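You operate a simulated robot arm through the tools that you are given. There is no shell and no other tool. Be economical: measure what you need, move in short steps, check, and stop when the job is done.

You run a simulated robot arm. Do the job below in one go: nothing can be reset, and whatever is moved stays where it is left.

## Task
Take the black bar with a green band and leave it on top of the blue printed block.

It is judged by the outcome, as a careful person would: the job done as asked, and still so three seconds after it is handed in. It fails if anything else is knocked over, pushed out of place, dropped, spilled or broken.

## Robot
A 7-joint arm with a two-finger parallel gripper, fixed in place. Base frame: the origin is at the foot of the arm, x ahead of it, y to its left, z up; the work surface is at about z = 80.3. Lengths are in cm, angles in degrees, forces in N, time in s.
With the tool pointing down near the work surface it reaches from about 24 to 68 cm from the base axis. Its first joint turns from -66.0 to 66.0 degrees. Payload 2.4 kg.
The tool frame sits at the grasp point between the pads (the TCP): z along the fingers, y along the line on which they close. The tips reach 3 cm beyond it. The gripper opens to 9.4 cm. The fingers are 2.8 cm wide and 1 cm thick; the gripper's body (5 by 9.6 cm) begins 5.5 cm behind the TCP.
Orientation is told as [roll, pitch, yaw] about the base's x, y, z axes, in that order, counted from this pose: with the fingers straight down and closing along the base's y, the tool's x points along the base's -x, its y along +y and its z along -z.

## Interface
- The arm moves only by the tool arm_command. Its arguments are lists of equal length, an entry for each row: "delta_pos": the shift along the tool's x, y, z in cm, a list of three; "delta_rot": the turn, a rotation vector about the tool's x, y, z in rad, a list of three; "grip": the opening, from 0 (shut) to 1 (fully open). In form: {"delta_pos": [[tx, ty, tz], ...], "delta_rot": [[ax, ay, az], ...], "grip": [grip, ...]}. A call has 1 to 20 rows; each row shifts and turns the commanded pose from where the row before left it, along the tool's axes as they then stand. Rows are played at 5 a second. More than 5 cm and 8.6 degrees between two rows, or a gripper value outside its range, and nothing of the call is played. Where a pose cannot be reached the arm comes as near as it can. A force on the tool above 40 N (or 10 N above the force at the start of the call, whichever is more), or a blocked arm, ends the call early, and 0.2 s more pass. Each finger travels about 15.3 cm/s and halts on what it meets, pressing with about 36 N; the grip force reading is that of the motor and also rises with nothing between the fingers. The clock runs only during rows and for 0.2 s after the last one: add rows that do not move to give the fingers time. The reply holds the time, the measured pose of the TCP, the force on the tool along the base axes, the opening and the grip force, in the units named above and with some noise, and new pictures: "pictures" is both (left out), scene, wrist or none.
- Cameras (640 x 400 px; columns grow to the right, rows downward): "scene" is fixed at [2.07, 46.08, 145.8]; the picture's right is [-0.89, -0.45, 0.00], its down [-0.25, 0.50, -0.83] and it looks along [0.37, -0.74, -0.56] (base axes); focal length 309 px, centre (320, 200). "wrist" rides on the gripper at [-3.7, 0, -5.8] in the tool frame; the picture's right is [0.00, -1.00, 0.00], its down [0.97, 0.00, -0.24] and it looks along [0.24, 0.00, 0.97] (tool axes); focal length 218 px, centre (320, 200). There is no depth. A picture from a camera that has moved, and an enlarged one, comes with that camera's place and axes in the base frame and with its lens. The place of the scene camera against the robot may be out by one fixed shift of up to 1.8 cm in any direction.
- enlarge(camera, box): a new picture of the part [left, top, right, bottom] of that camera's present view, enlarged. No time passes.
- hand_in(): hands the job in; it is judged then, once.

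Work in short steps. Places have to be worked out from the pictures, the camera data and where the tool is seen: move nearer, look again, correct. Check each grasp and each placing, and mend what went wrong. You have 90 turns and 170 pictures in all, those below and enlarged ones among them. Open the gripper and draw the arm clear of the work before you hand the job in, unless the task says otherwise; then end with one line.

The tools are called after ">>>" as a command line: name --argument value ..., lists and objects as JSON in quotes. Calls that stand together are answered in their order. arm_command: Moves the arm, as the interface text tells. Its arguments: {"type":"object","properties":{"delta_pos":{"type":"array"},"delta_rot":{"type":"array"},"grip":{"type":"array"},"pictures":{"type":"string","enum":["both","scene","wrist","none"]}},"required":["delta_pos","delta_rot","grip"]} The other tools are called the same way: enlarge (camera, box) takes an enlarged picture of a part of a camera's view; hand_in () hands the job in.

At the start:

```text
time_s: 0.0
tool_pos: [41.08, -15.49, 110.15]
tcp_rot: [0.0, 0.0, 0.0]
ft_force: [0.5, -0.5, 0.1]
gripper_width: 9.4
grip_force: 0.1
```

scene: 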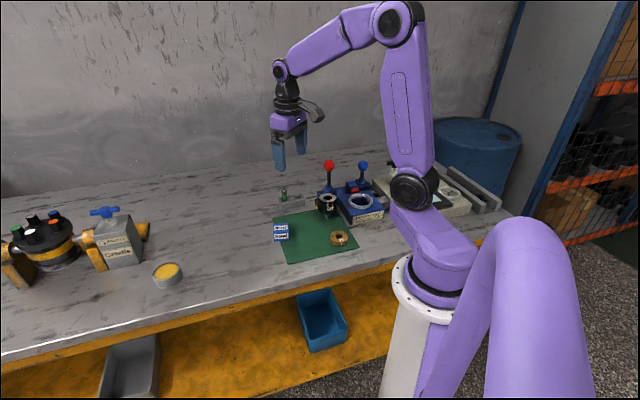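
wrist: 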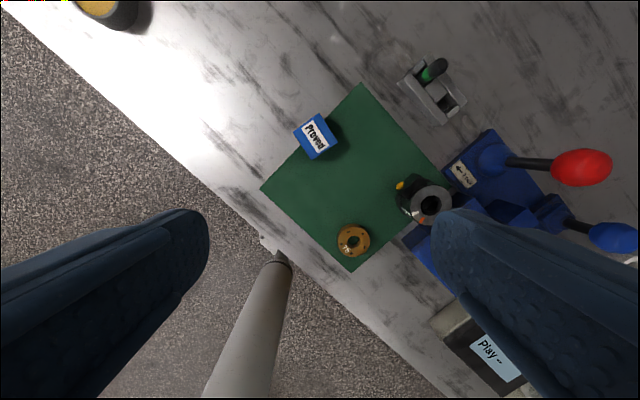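

The black bar with a green band seems to stand in a grey holder, with the blue printed block on the green mat. I'll enlarge both views.

>>> enlarge --camera "wrist" --box '[380, 30, 500, 140]'

>>> enlarge --camera "scene" --box '[250, 150, 400, 260]'

>>> enlarge --camera "wrist" --box '[260, 80, 460, 260]'

```text
3.64 times, centred on (440, 85) of wrist
camera zoom: at [44.71, -15.5, 115.88], right [0.0, -1.0, 0.0], down [-0.97, 0.0, 0.24], along [-0.24, 0.0, -0.97], focal length 794 px, centre (-116, 618)
```

zoom: 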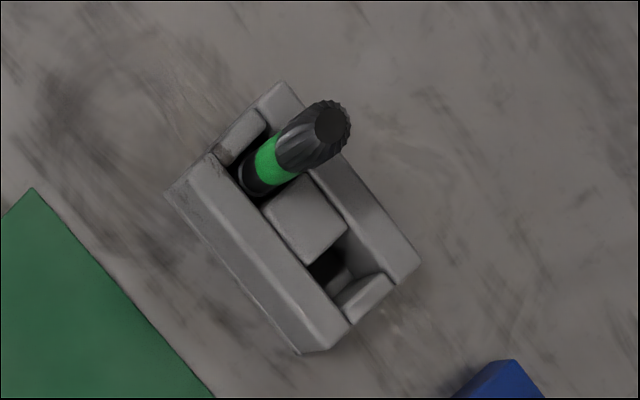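

```text
3.64 times, centred on (325, 205) of scene
camera zoom: at [2.07, 46.08, 145.8], right [-0.89, -0.45, 0.0], down [-0.25, 0.5, -0.83], along [0.37, -0.74, -0.56], focal length 1124 px, centre (302, 182)
```

zoom: 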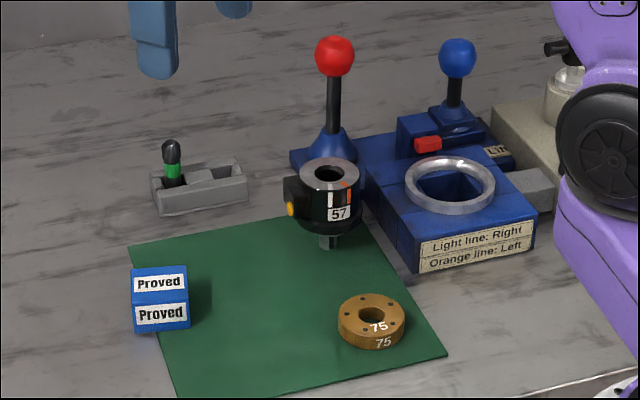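

```text
2.22 times, centred on (360, 170) of wrist
camera zoom: at [44.71, -15.5, 115.88], right [0.0, -1.0, 0.0], down [-0.97, 0.0, 0.24], along [-0.24, 0.0, -0.97], focal length 485 px, centre (231, 267)
```

zoom: 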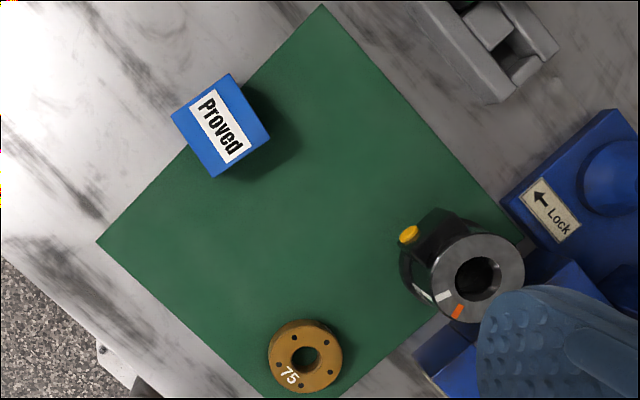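

The bar stands at about (53.6, -29.5), with its top near z 88 and the holder's rim near 82.5. The block is near (46, -15). I'll move up over the bar, staying high, for a closer look.

>>> arm_command --delta_pos '[[-3.5, -3.5, 0], [-3.5, -3.5, 0], [-3.5, -3.5, 2], [-3.5, -3.6, 4], [0, 0, 4], [0, 0, 0]]' --delta_rot '[[0, 0, 0], [0, 0, 0], [0, 0, 0], [0, 0, 0], [0, 0, 0], [0, 0, 0]]' --grip '[1, 1, 1, 1, 1, 1]'

```text
refused: row 3 steps farther than a row can; nothing moved
```

The rows were too long, so I'll split the same move into smaller ones.

>>> arm_command --delta_pos '[[-3.4, -3.4, 0], [-3.4, -3.4, 0], [-3.4, -3.4, 0], [-3.4, -3.4, 0], [-0.5, -0.5, 3], [0, 0, 4], [0, 0, 3], [0, 0, 0]]' --delta_rot '[[0, 0, 0], [0, 0, 0], [0, 0, 0], [0, 0, 0], [0, 0, 0], [0, 0, 0], [0, 0, 0], [0, 0, 0]]' --grip '[1, 1, 1, 1, 1, 1, 1, 1]'

```text
time_s: 1.8
tool_pos: [55.19, -29.59, 100.14]
tcp_rot: [0.0, 0.0, 0.0]
ft_force: [0.3, 0.7, -0.1]
gripper_width: 9.41
grip_force: 0.0
camera wrist: at [58.81, -29.61, 105.87], right [0.0, -1.0, 0.0], down [-0.97, 0.0, 0.24], along [-0.24, 0.0, -0.97], focal length 218 px, centre (320, 200)
```

scene: 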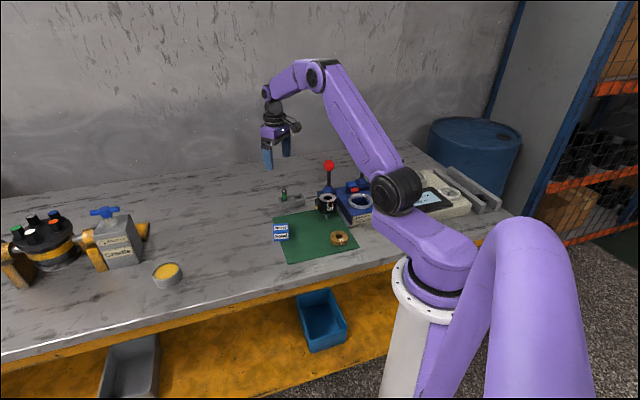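
wrist: 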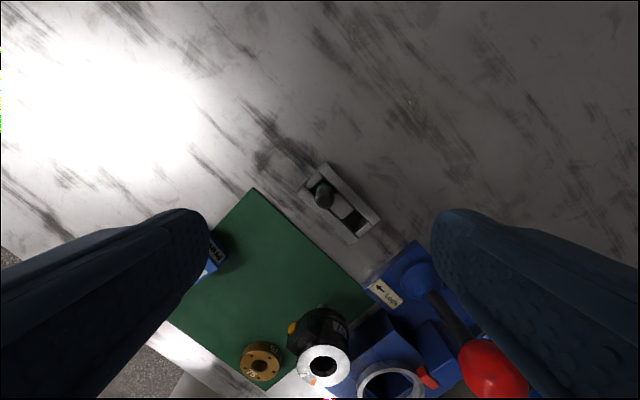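

>>> enlarge --camera "wrist" --box '[280, 150, 400, 250]'

>>> enlarge --camera "scene" --box '[265, 175, 325, 245]'

```text
4.00 times, centred on (340, 200) of wrist
camera zoom: at [58.81, -29.61, 105.87], right [0.0, -1.0, 0.0], down [-0.97, 0.0, 0.24], along [-0.24, 0.0, -0.97], focal length 873 px, centre (240, 200)
```

zoom: 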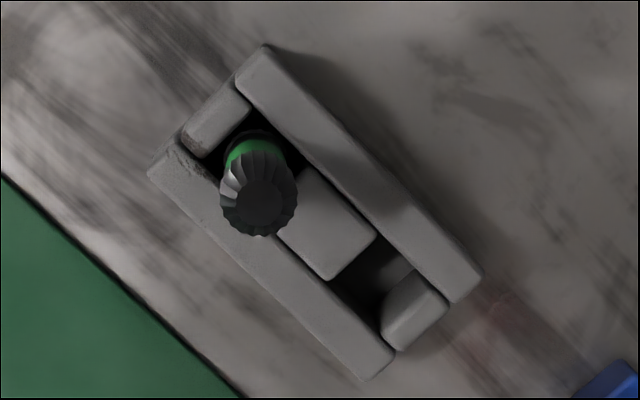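

```text
5.71 times, centred on (295, 210) of scene
camera zoom: at [2.07, 46.08, 145.8], right [-0.89, -0.45, 0.0], down [-0.25, 0.5, -0.83], along [0.37, -0.74, -0.56], focal length 1767 px, centre (463, 143)
```

zoom: 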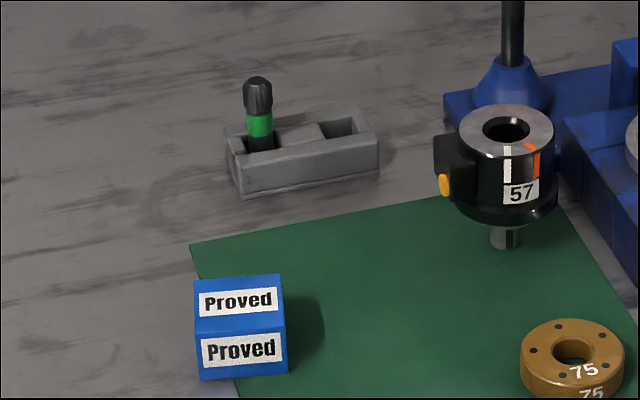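

Triangulating from both views puts the bar's axis at about (54.1, -30.1), its top at z 87.0 and the rim at about 82.9. I'll come down to z 93 above it and check the alignment.

>>> arm_command --delta_pos '[[1.05, -0.5, 2.0], [0, 0, 3], [0, 0, 2.1], [0, 0, 0]]' --delta_rot '[[0, 0, 0], [0, 0, 0], [0, 0, 0], [0, 0, 0]]' --grip '[1, 1, 1, 1]' --pictures "wrist"

>>> enlarge --camera "wrist" --box '[240, 180, 400, 320]'

>>> enlarge --camera "scene" --box '[250, 130, 330, 220]'

```text
time_s: 2.8
tool_pos: [54.0, -30.1, 93.13]
tcp_rot: [0.0, 0.0, 0.0]
ft_force: [0.2, -0.8, -0.6]
gripper_width: 9.37
grip_force: 0.1
camera wrist: at [57.81, -30.14, 98.83], right [0.0, -1.0, 0.0], down [-0.97, 0.0, 0.24], along [-0.24, 0.0, -0.97], focal length 218 px, centre (320, 200)
```

wrist: 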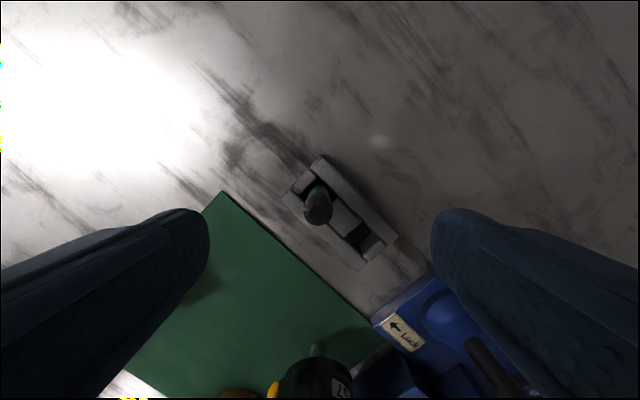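

```text
2.86 times, centred on (320, 250) of wrist
camera zoom: at [57.81, -30.14, 98.83], right [0.0, -1.0, 0.0], down [-0.97, 0.0, 0.24], along [-0.24, 0.0, -0.97], focal length 624 px, centre (320, 57)
```

zoom: 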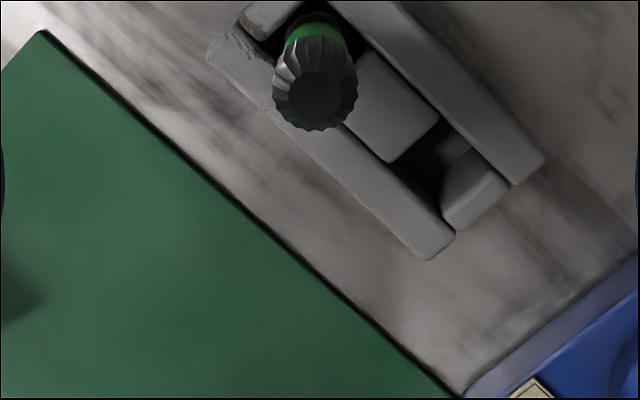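

```text
4.44 times, centred on (290, 175) of scene
camera zoom: at [2.07, 46.08, 145.8], right [-0.89, -0.45, 0.0], down [-0.25, 0.5, -0.83], along [0.37, -0.74, -0.56], focal length 1374 px, centre (453, 311)
```

zoom: 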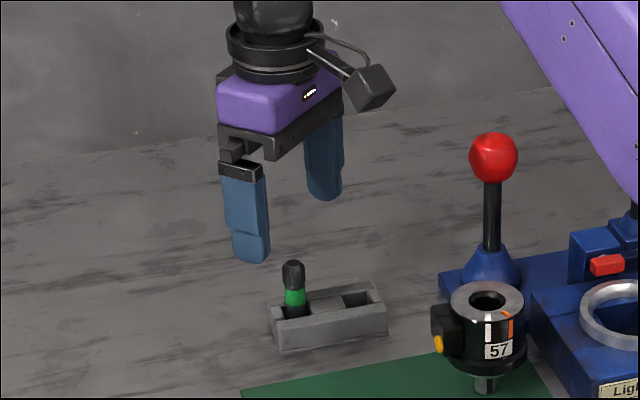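

The bar's head sits at about (54.05, -30.05), almost under the TCP. I'll lower to TCP z≈86.7, which puts the tips at 83.7, above the rim.

>>> arm_command --delta_pos '[[0, 0.06, 2.5], [0, 0, 2.5], [0, 0, 1.4], [0, 0, 0]]' --delta_rot '[[0, 0, 0], [0, 0, 0], [0, 0, 0], [0, 0, 0]]' --grip '[1, 1, 1, 1]'

>>> enlarge --camera "scene" --box '[250, 140, 330, 220]'

```text
time_s: 3.8
tool_pos: [54.04, -29.99, 86.56]
tcp_rot: [0.0, 0.0, 0.1]
ft_force: [0.9, -1.2, -0.3]
gripper_width: 9.4
grip_force: 0.2
camera wrist: at [57.77, -30.04, 92.33], right [0.0, -1.0, 0.0], down [-0.97, 0.0, 0.24], along [-0.24, 0.0, -0.97], focal length 218 px, centre (320, 200)
```

scene: 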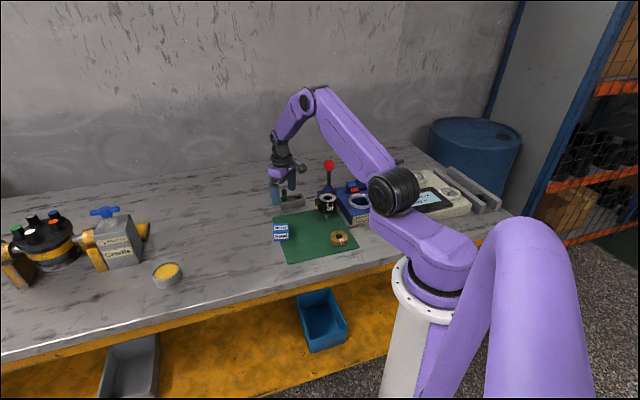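
wrist: 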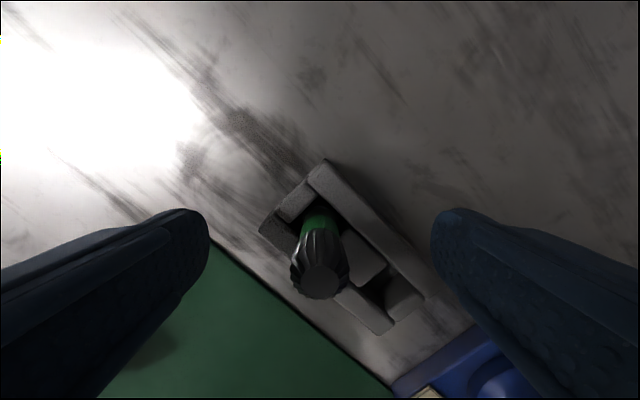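

```text
5.00 times, centred on (290, 180) of scene
camera zoom: at [2.07, 46.08, 145.8], right [-0.89, -0.45, 0.0], down [-0.25, 0.5, -0.83], along [0.37, -0.74, -0.56], focal length 1546 px, centre (470, 300)
```

zoom: 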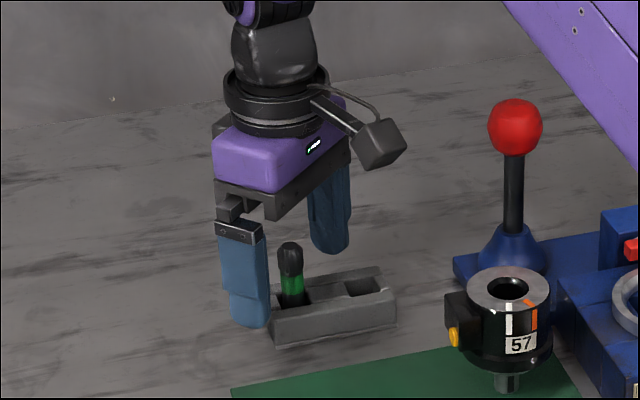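

The bar is centred within about 0.05 cm. I'll close the fingers in stages.

>>> arm_command --delta_pos '[[0, 0, 0], [0, 0, 0], [0, 0, 0], [0, 0, 0], [0, 0, 0], [0, 0, 0], [0, 0, 0]]' --delta_rot '[[0, 0, 0], [0, 0, 0], [0, 0, 0], [0, 0, 0], [0, 0, 0], [0, 0, 0], [0, 0, 0]]' --grip '[0.6, 0.35, 0.25, 0.2, 0.1, 0, 0]'

>>> enlarge --camera "scene" --box '[250, 140, 330, 220]'

```text
time_s: 5.4
tool_pos: [53.94, -29.99, 86.64]
tcp_rot: [0.0, 0.0, 0.0]
ft_force: [0.3, 0.1, 0.5]
gripper_width: 1.64
grip_force: 36.0
camera wrist: at [57.75, -30.04, 92.35], right [0.0, -1.0, 0.0], down [-0.97, 0.0, 0.24], along [-0.24, 0.0, -0.97], focal length 218 px, centre (320, 200)
```

scene: 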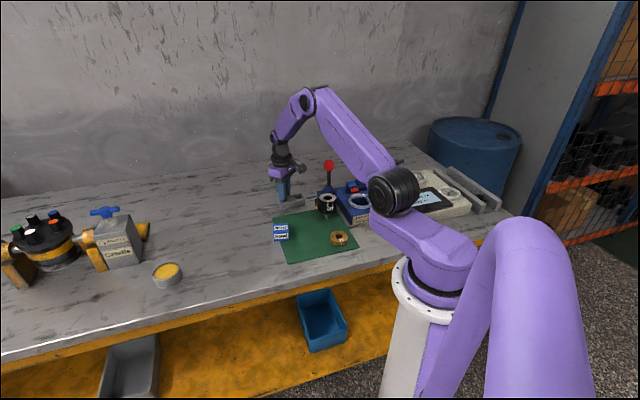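
wrist: 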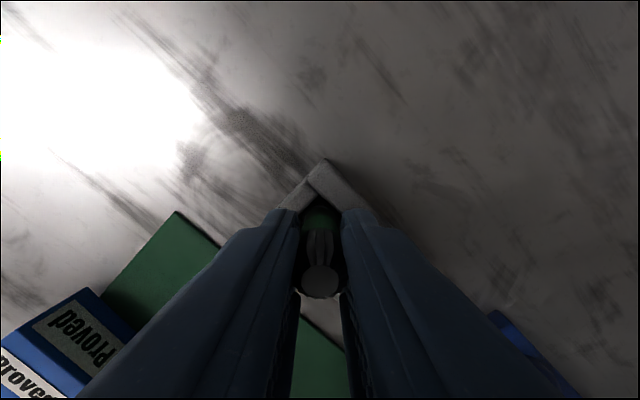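

```text
5.00 times, centred on (290, 180) of scene
camera zoom: at [2.07, 46.08, 145.8], right [-0.89, -0.45, 0.0], down [-0.25, 0.5, -0.83], along [0.37, -0.74, -0.56], focal length 1546 px, centre (470, 300)
```

zoom: 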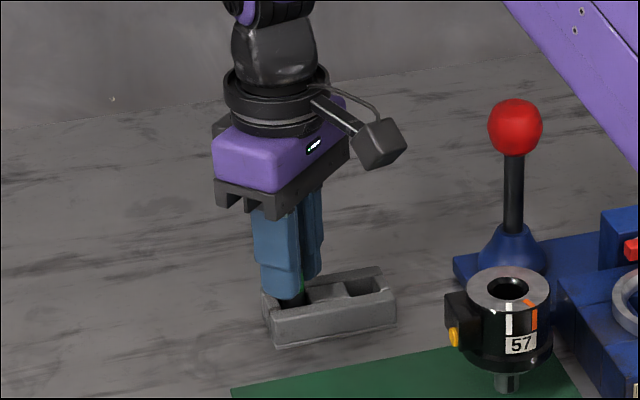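

The gripper reads 1.64 cm wide at 36 N with no side force, so the grasp is good. I'll lift slowly, straight up.

>>> arm_command --delta_pos '[[0, 0, -0.5], [0, 0, -1], [0, 0, -1.5], [0, 0, -2], [0, 0, -2], [0, 0, -2], [0, 0, -2], [0, 0, 0]]' --delta_rot '[[0, 0, 0], [0, 0, 0], [0, 0, 0], [0, 0, 0], [0, 0, 0], [0, 0, 0], [0, 0, 0], [0, 0, 0]]' --grip '[0, 0, 0, 0, 0, 0, 0, 0]'

>>> enlarge --camera "scene" --box '[250, 120, 330, 220]'

>>> enlarge --camera "wrist" --box '[260, 150, 380, 310]'

```text
time_s: 7.2
tool_pos: [53.91, -30.0, 97.61]
tcp_rot: [0.0, 0.0, 0.0]
ft_force: [-1.0, 0.0, -1.0]
gripper_width: 1.63
grip_force: 36.3
camera wrist: at [57.67, -29.94, 103.38], right [0.0, -1.0, 0.0], down [-0.97, 0.0, 0.24], along [-0.24, 0.0, -0.97], focal length 218 px, centre (320, 200)
```

scene: 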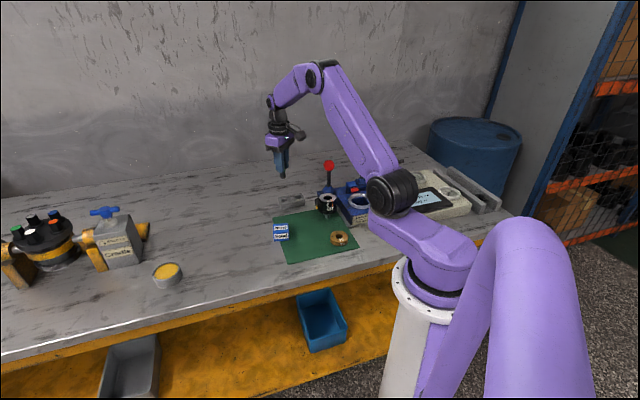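
wrist: 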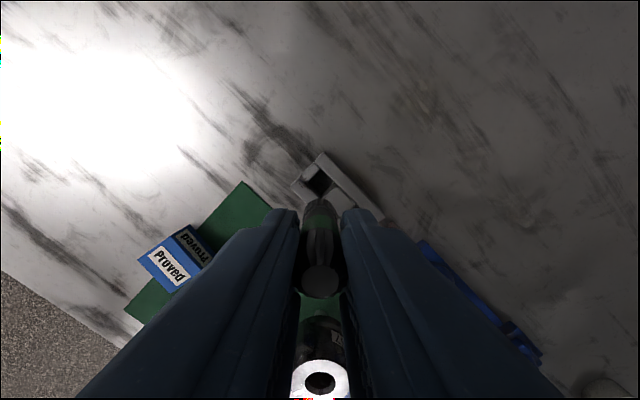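

```text
4.00 times, centred on (290, 170) of scene
camera zoom: at [2.07, 46.08, 145.8], right [-0.89, -0.45, 0.0], down [-0.25, 0.5, -0.83], along [0.37, -0.74, -0.56], focal length 1237 px, centre (440, 320)
```

zoom: 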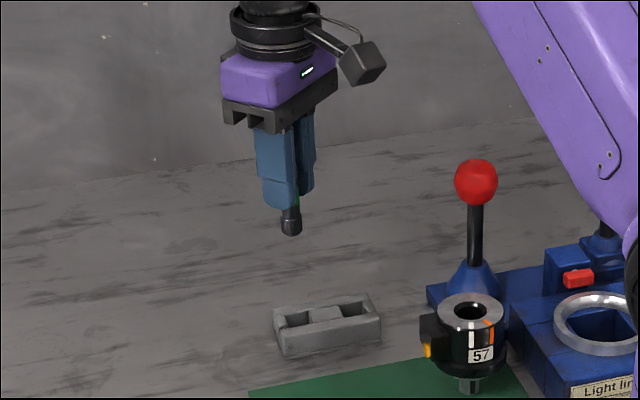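

```text
2.50 times, centred on (320, 230) of wrist
camera zoom: at [57.67, -29.94, 103.38], right [0.0, -1.0, 0.0], down [-0.97, 0.0, 0.24], along [-0.24, 0.0, -0.97], focal length 546 px, centre (320, 125)
```

zoom: 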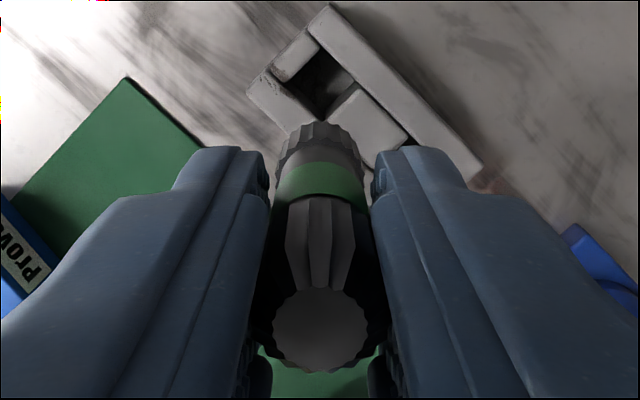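

The bar came out cleanly. It has a flat end at the bottom about 5.8 cm below the TCP, and the block's top centre is near (45.95, -14.9, 83.6). I'll go to a spot behind the block where the camera has a clear view of it.

>>> arm_command --delta_pos '[[0, 0, -3], [2.8, 3.0, 0], [2.8, 3.0, 0], [2.8, 3.0, 0], [2.8, 3.0, 0], [2.7, 3.1, 0], [0, 0, 0], [0, 0, 0]]' --delta_rot '[[0, 0, 0], [0, 0, 0], [0, 0, 0], [0, 0, 0], [0, 0, 0], [0, 0, 0], [0, 0, 0], [0, 0, 0]]' --grip '[0, 0, 0, 0, 0, 0, 0, 0]'

>>> enlarge --camera "wrist" --box '[250, 80, 390, 310]'

>>> enlarge --camera "scene" --box '[240, 130, 340, 260]'

```text
time_s: 9.0
tool_pos: [40.13, -15.0, 100.55]
tcp_rot: [0.0, 0.0, 0.0]
ft_force: [0.7, -1.2, -0.7]
gripper_width: 1.63
grip_force: 36.3
camera wrist: at [43.73, -14.92, 106.41], right [0.0, -1.0, 0.0], down [-0.97, 0.0, 0.24], along [-0.24, 0.0, -0.97], focal length 218 px, centre (320, 200)
```

scene: 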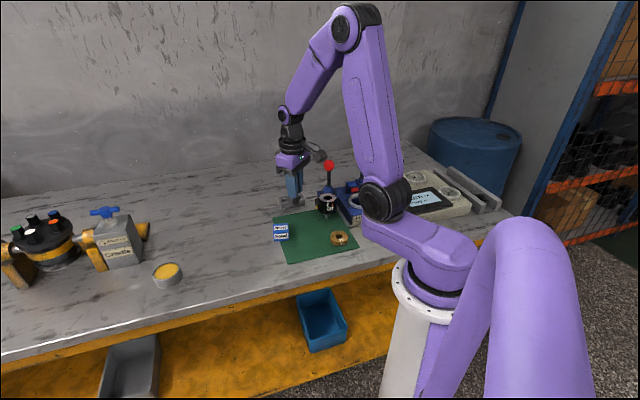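
wrist: 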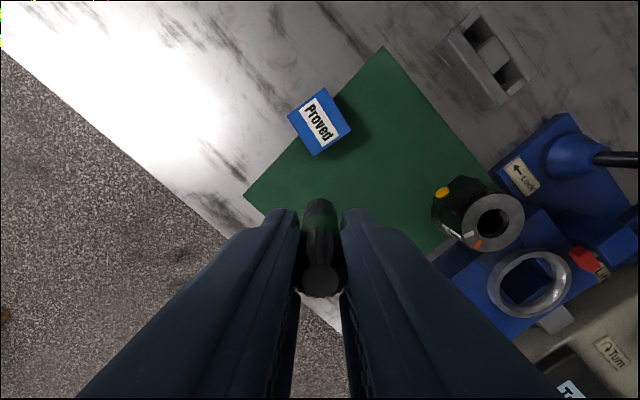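

```text
1.74 times, centred on (320, 195) of wrist
camera zoom: at [43.73, -14.92, 106.41], right [0.0, -1.0, 0.0], down [-0.97, 0.0, 0.24], along [-0.24, 0.0, -0.97], focal length 380 px, centre (320, 209)
```

zoom: 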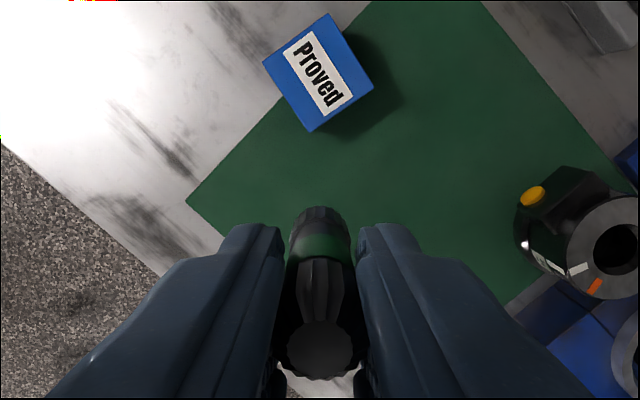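

```text
3.08 times, centred on (290, 195) of scene
camera zoom: at [2.07, 46.08, 145.8], right [-0.89, -0.45, 0.0], down [-0.25, 0.5, -0.83], along [0.37, -0.74, -0.56], focal length 951 px, centre (412, 215)
```

zoom: 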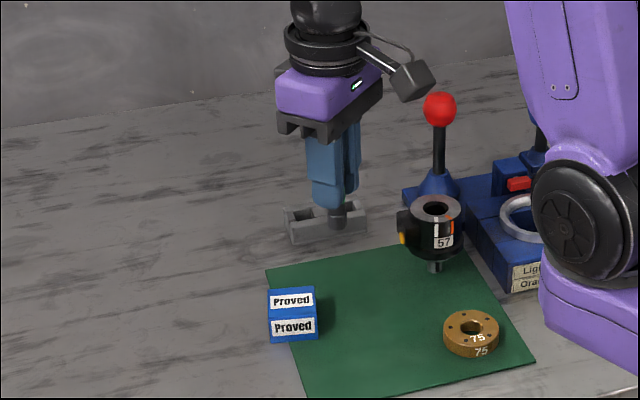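

The third view agrees: block top centre is (46.0, -14.85) and the top is about 4.7 cm square. I'll move over it and down to TCP z 91.5, leaving about 2 cm of clearance.

>>> arm_command --delta_pos '[[-3, 0.1, 0], [-2.9, 0, 0], [0, 0, 3], [0, 0, 3], [0, 0, 3], [0, 0, 0], [0, 0, 0]]' --delta_rot '[[0, 0, 0], [0, 0, 0], [0, 0, 0], [0, 0, 0], [0, 0, 0], [0, 0, 0], [0, 0, 0]]' --grip '[0, 0, 0, 0, 0, 0, 0]'

>>> enlarge --camera "wrist" --box '[250, 120, 390, 310]'

>>> enlarge --camera "scene" --box '[240, 170, 330, 250]'

```text
time_s: 10.6
tool_pos: [46.06, -14.93, 91.47]
tcp_rot: [0.0, 0.0, 0.0]
ft_force: [0.6, 0.5, 0.1]
gripper_width: 1.66
grip_force: 36.1
camera wrist: at [49.7, -14.82, 97.31], right [0.0, -1.0, 0.0], down [-0.97, 0.0, 0.24], along [-0.24, 0.0, -0.97], focal length 218 px, centre (320, 200)
```

scene: 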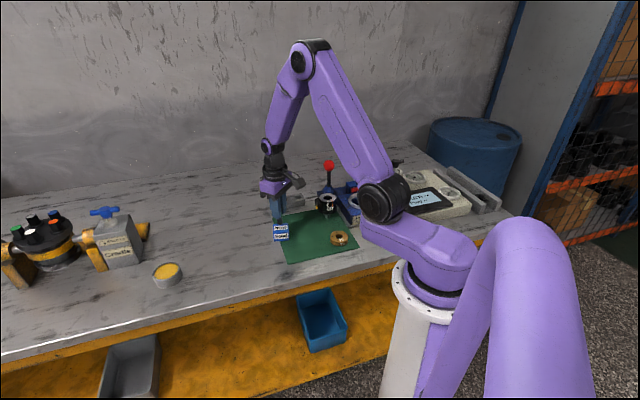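
wrist: 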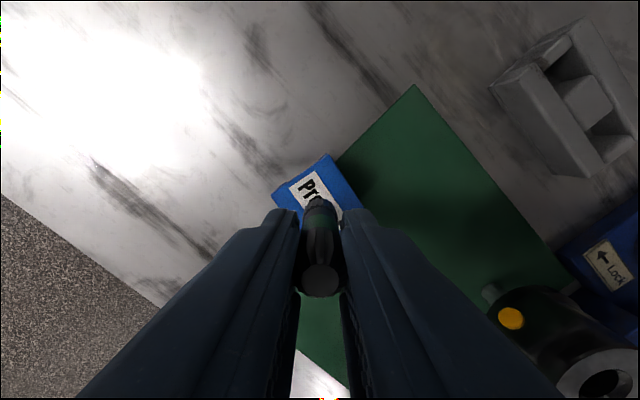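

```text
2.11 times, centred on (320, 215) of wrist
camera zoom: at [49.7, -14.82, 97.31], right [0.0, -1.0, 0.0], down [-0.97, 0.0, 0.24], along [-0.24, 0.0, -0.97], focal length 460 px, centre (320, 168)
```

zoom: 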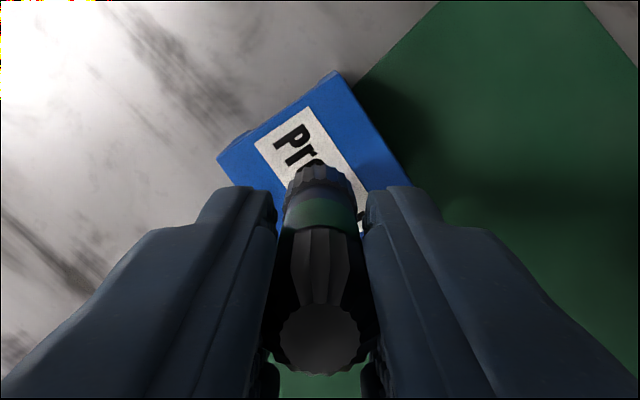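

```text
5.00 times, centred on (285, 210) of scene
camera zoom: at [2.07, 46.08, 145.8], right [-0.89, -0.45, 0.0], down [-0.25, 0.5, -0.83], along [0.37, -0.74, -0.56], focal length 1546 px, centre (495, 150)
```

zoom: 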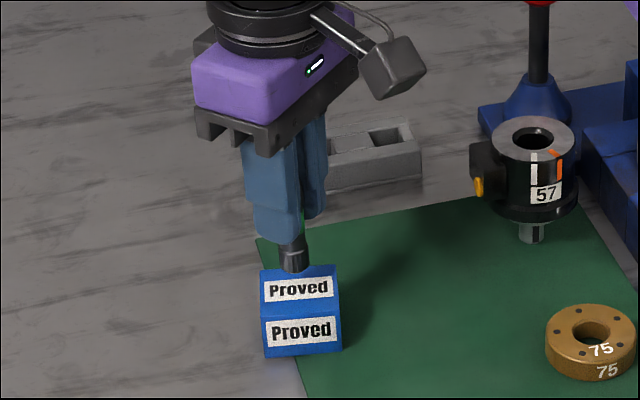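

The bar is above the block's centre with its bottom roughly 2 cm over it. I'll lower gently in small steps and watch the force.

>>> arm_command --delta_pos '[[0, 0, 0.5], [0, 0, 0.5], [0, 0, 0.3], [0, 0, 0.2], [0, 0, 0]]' --delta_rot '[[0, 0, 0], [0, 0, 0], [0, 0, 0], [0, 0, 0], [0, 0, 0]]' --grip '[0, 0, 0, 0, 0]'

>>> enlarge --camera "scene" --box '[255, 195, 305, 245]'

```text
time_s: 11.8
tool_pos: [45.98, -14.84, 90.1]
tcp_rot: [0.0, 0.0, -0.1]
ft_force: [-0.5, 0.0, -0.6]
gripper_width: 1.64
grip_force: 35.9
camera wrist: at [49.72, -14.83, 95.87], right [0.0, -1.0, 0.0], down [-0.97, 0.0, 0.24], along [-0.24, 0.0, -0.97], focal length 218 px, centre (320, 200)
```

scene: 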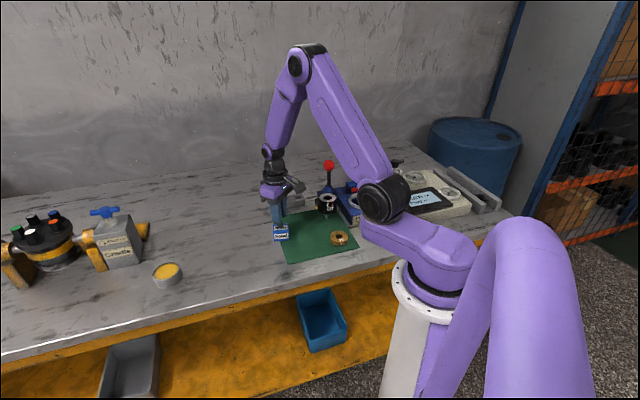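
wrist: 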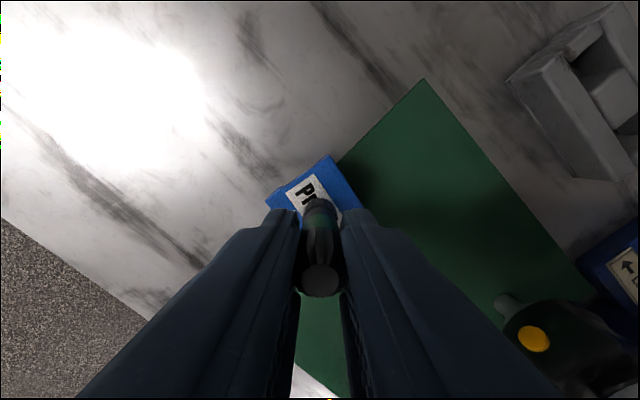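

```text
8.00 times, centred on (280, 220) of scene
camera zoom: at [2.07, 46.08, 145.8], right [-0.89, -0.45, 0.0], down [-0.25, 0.5, -0.83], along [0.37, -0.74, -0.56], focal length 2474 px, centre (640, 40)
```

zoom: 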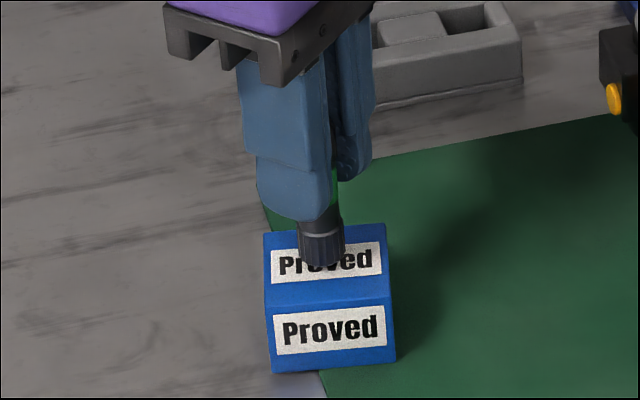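

No contact yet, and I estimate 0.5 to 0.8 cm still to go. I'll continue in 0.1 cm steps.

>>> arm_command --delta_pos '[[0, 0, 0.1], [0, 0, 0.1], [0, 0, 0.1], [0, 0, 0.1], [0, 0, 0]]' --delta_rot '[[0, 0, 0], [0, 0, 0], [0, 0, 0], [0, 0, 0], [0, 0, 0]]' --grip '[0, 0, 0, 0, 0]' --pictures "none"

>>> enlarge --camera "scene" --box '[255, 195, 305, 245]'

```text
time_s: 13.0
tool_pos: [46.21, -14.93, 89.88]
tcp_rot: [-0.1, 0.0, 0.0]
ft_force: [-5.2, 0.9, 21.9]
gripper_width: 1.64
grip_force: 35.6
```

```text
8.00 times, centred on (280, 220) of scene
camera zoom: at [2.02, 46.1, 145.8], right [-0.89, -0.45, 0.0], down [-0.25, 0.5, -0.83], along [0.37, -0.74, -0.56], focal length 2474 px, centre (640, 40)
```

zoom: 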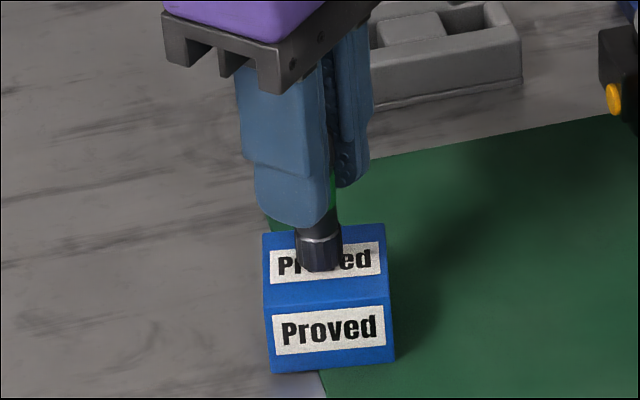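

Contact: 22 N upward with the TCP at z≈89.9. I'll back off slightly until the force is near zero.

>>> arm_command --delta_pos '[[0, 0, -0.1], [0, 0, -0.05], [0, 0, 0]]' --delta_rot '[[0, 0, 0], [0, 0, 0], [0, 0, 0]]' --grip '[0, 0, 0]'

>>> enlarge --camera "wrist" --box '[260, 180, 380, 310]'

>>> enlarge --camera "scene" --box '[255, 195, 305, 245]'

```text
time_s: 13.8
tool_pos: [45.93, -14.71, 89.86]
tcp_rot: [0.1, 0.1, -0.1]
ft_force: [-0.2, 0.1, -1.0]
gripper_width: 1.66
grip_force: 36.0
camera wrist: at [49.69, -14.8, 95.58], right [0.0, -1.0, 0.0], down [-0.97, 0.0, 0.24], along [-0.24, 0.0, -0.97], focal length 218 px, centre (320, 200)
```

scene: 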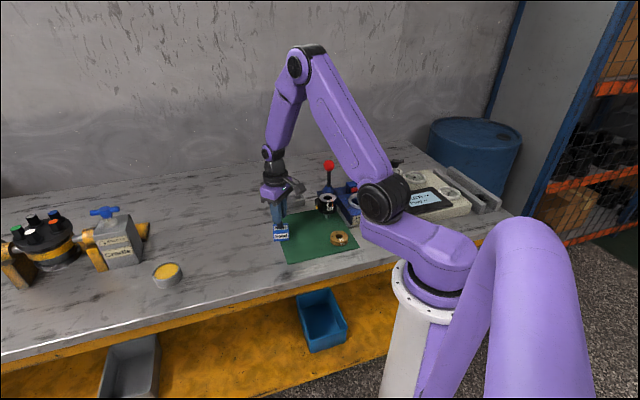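
wrist: 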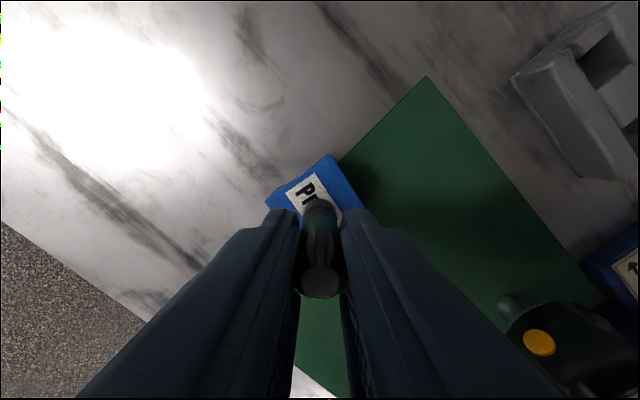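

```text
3.08 times, centred on (320, 245) of wrist
camera zoom: at [49.69, -14.8, 95.58], right [0.0, -1.0, 0.0], down [-0.97, 0.0, 0.24], along [-0.24, 0.0, -0.97], focal length 672 px, centre (320, 62)
```

zoom: 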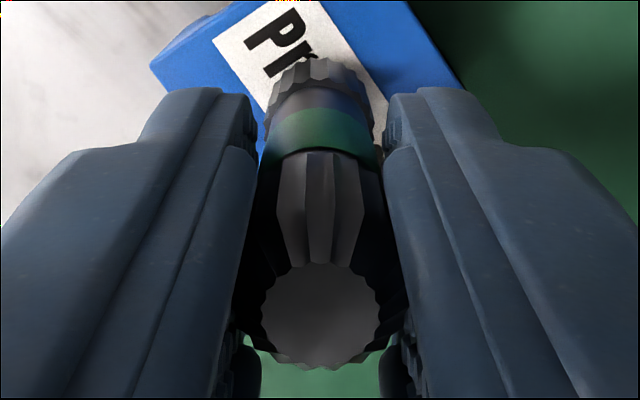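

```text
8.00 times, centred on (280, 220) of scene
camera zoom: at [2.07, 46.08, 145.8], right [-0.89, -0.45, 0.0], down [-0.25, 0.5, -0.83], along [0.37, -0.74, -0.56], focal length 2474 px, centre (640, 40)
```

zoom: 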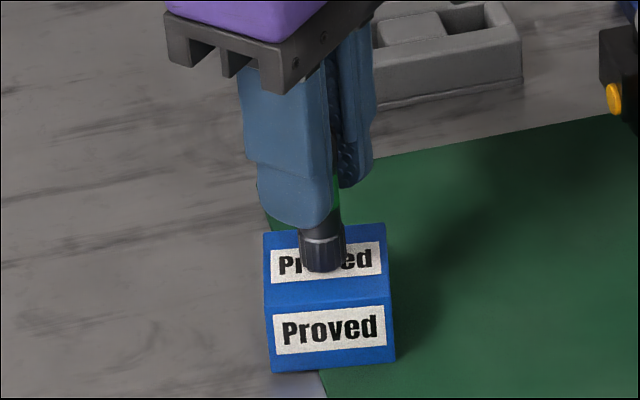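

The bar is upright and at most about 0.1 cm above the block. I'll lower the last 0.05 cm and ease the fingers open gradually.

>>> arm_command --delta_pos '[[0, 0, 0.06], [0, 0, 0], [0, 0, 0], [0, 0, 0], [0, 0, 0], [0, 0, 0]]' --delta_rot '[[0, 0, 0], [0, 0, 0], [0, 0, 0], [0, 0, 0], [0, 0, 0], [0, 0, 0]]' --grip '[0, 0, 0.18, 0.2, 0.22, 0.24]'

>>> enlarge --camera "wrist" --box '[260, 180, 380, 310]'

>>> enlarge --camera "scene" --box '[255, 195, 305, 245]'

```text
time_s: 15.2
tool_pos: [46.09, -14.77, 89.8]
tcp_rot: [0.0, 0.0, 0.1]
ft_force: [0.2, 0.5, 0.0]
gripper_width: 2.27
grip_force: 0.0
camera wrist: at [49.72, -14.8, 95.56], right [0.0, -1.0, 0.0], down [-0.97, 0.0, 0.24], along [-0.24, 0.0, -0.97], focal length 218 px, centre (320, 200)
```

scene: 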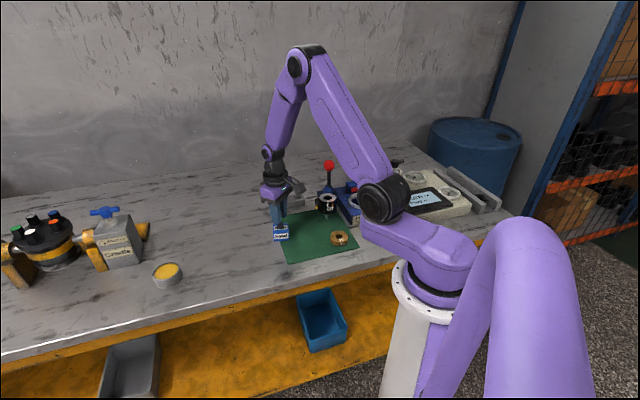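
wrist: 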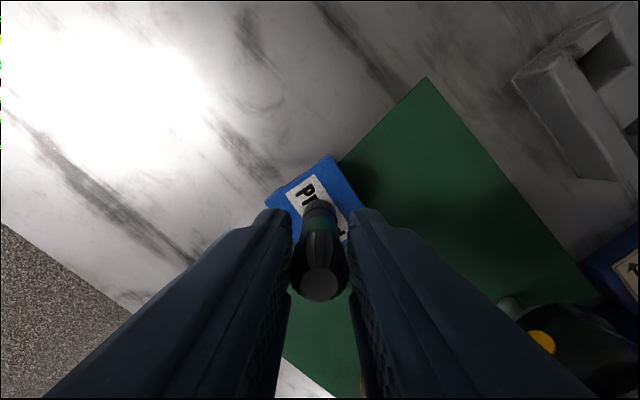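

```text
3.08 times, centred on (320, 245) of wrist
camera zoom: at [49.72, -14.8, 95.56], right [0.0, -1.0, 0.0], down [-0.97, 0.0, 0.24], along [-0.24, 0.0, -0.97], focal length 672 px, centre (320, 62)
```

zoom: 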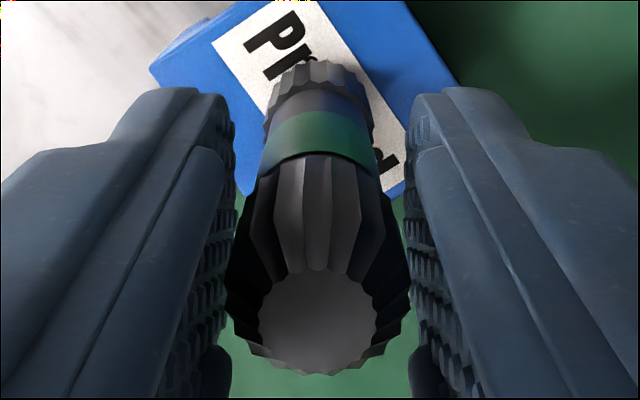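

```text
8.00 times, centred on (280, 220) of scene
camera zoom: at [2.07, 46.08, 145.8], right [-0.89, -0.45, 0.0], down [-0.25, 0.5, -0.83], along [0.37, -0.74, -0.56], focal length 2474 px, centre (640, 40)
```

zoom: 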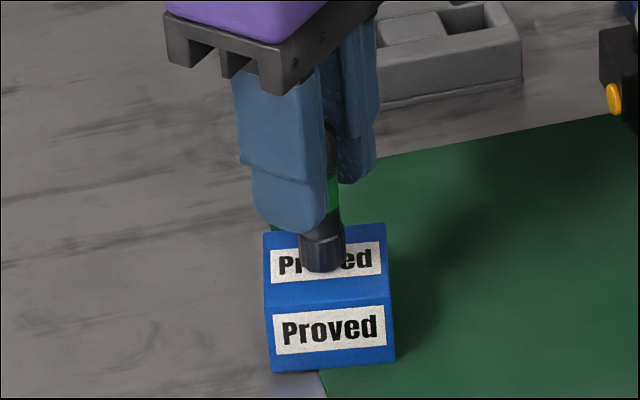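

The bar stands free and upright between the open fingers. I'll open further and wait a moment before rising.

>>> arm_command --delta_pos '[[0, 0, 0], [0, 0, 0], [0, 0, 0], [0, 0, 0], [0, 0, -1], [0, 0, -2], [0, 0, -3], [0, 0, -4], [0, 0, -4], [0, 0, 0]]' --delta_rot '[[0, 0, 0], [0, 0, 0], [0, 0, 0], [0, 0, 0], [0, 0, 0], [0, 0, 0], [0, 0, 0], [0, 0, 0], [0, 0, 0], [0, 0, 0]]' --grip '[0.35, 0.5, 0.7, 0.7, 0.7, 0.7, 0.7, 0.7, 0.7, 0.7]'

>>> enlarge --camera "scene" --box '[240, 160, 330, 250]'

```text
time_s: 17.4
tool_pos: [46.25, -14.87, 103.87]
tcp_rot: [0.0, 0.1, 0.0]
ft_force: [0.3, 0.7, -0.8]
gripper_width: 6.57
grip_force: 0.1
camera wrist: at [49.86, -14.8, 109.69], right [0.0, -1.0, 0.0], down [-0.97, 0.0, 0.24], along [-0.24, 0.0, -0.97], focal length 218 px, centre (320, 200)
```

scene: 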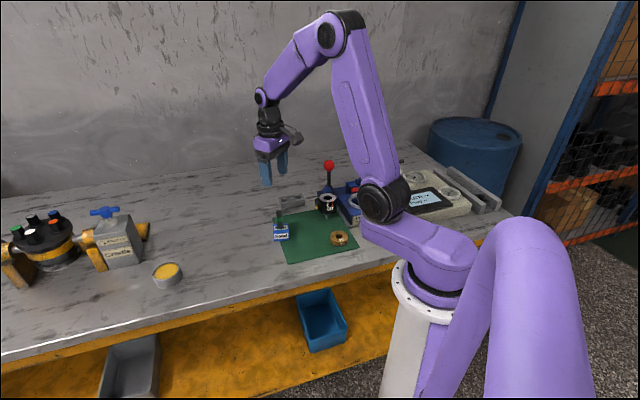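
wrist: 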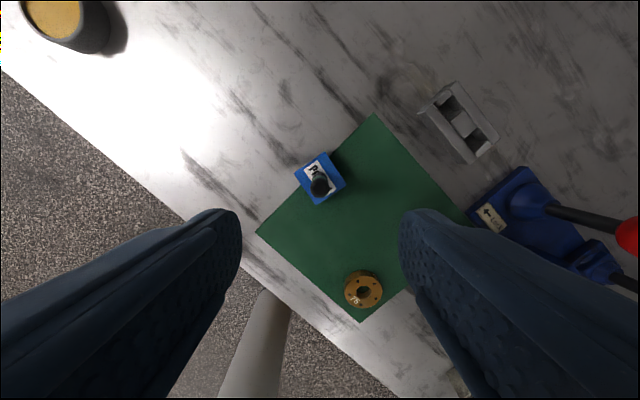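

```text
4.44 times, centred on (285, 205) of scene
camera zoom: at [2.07, 46.08, 145.8], right [-0.89, -0.45, 0.0], down [-0.25, 0.5, -0.83], along [0.37, -0.74, -0.56], focal length 1374 px, centre (476, 178)
```

zoom: 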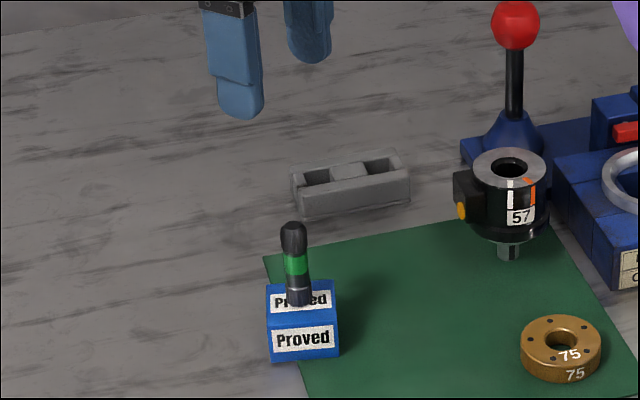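

The bar stands upright on the blue block, the gripper is open and well clear above it, and nothing else has moved. I'm handing in.

>>> hand_in

```text
The job is handed in.
```

The black bar with the green band was standing upright on top of the blue printed block when I handed in, with nothing else disturbed.
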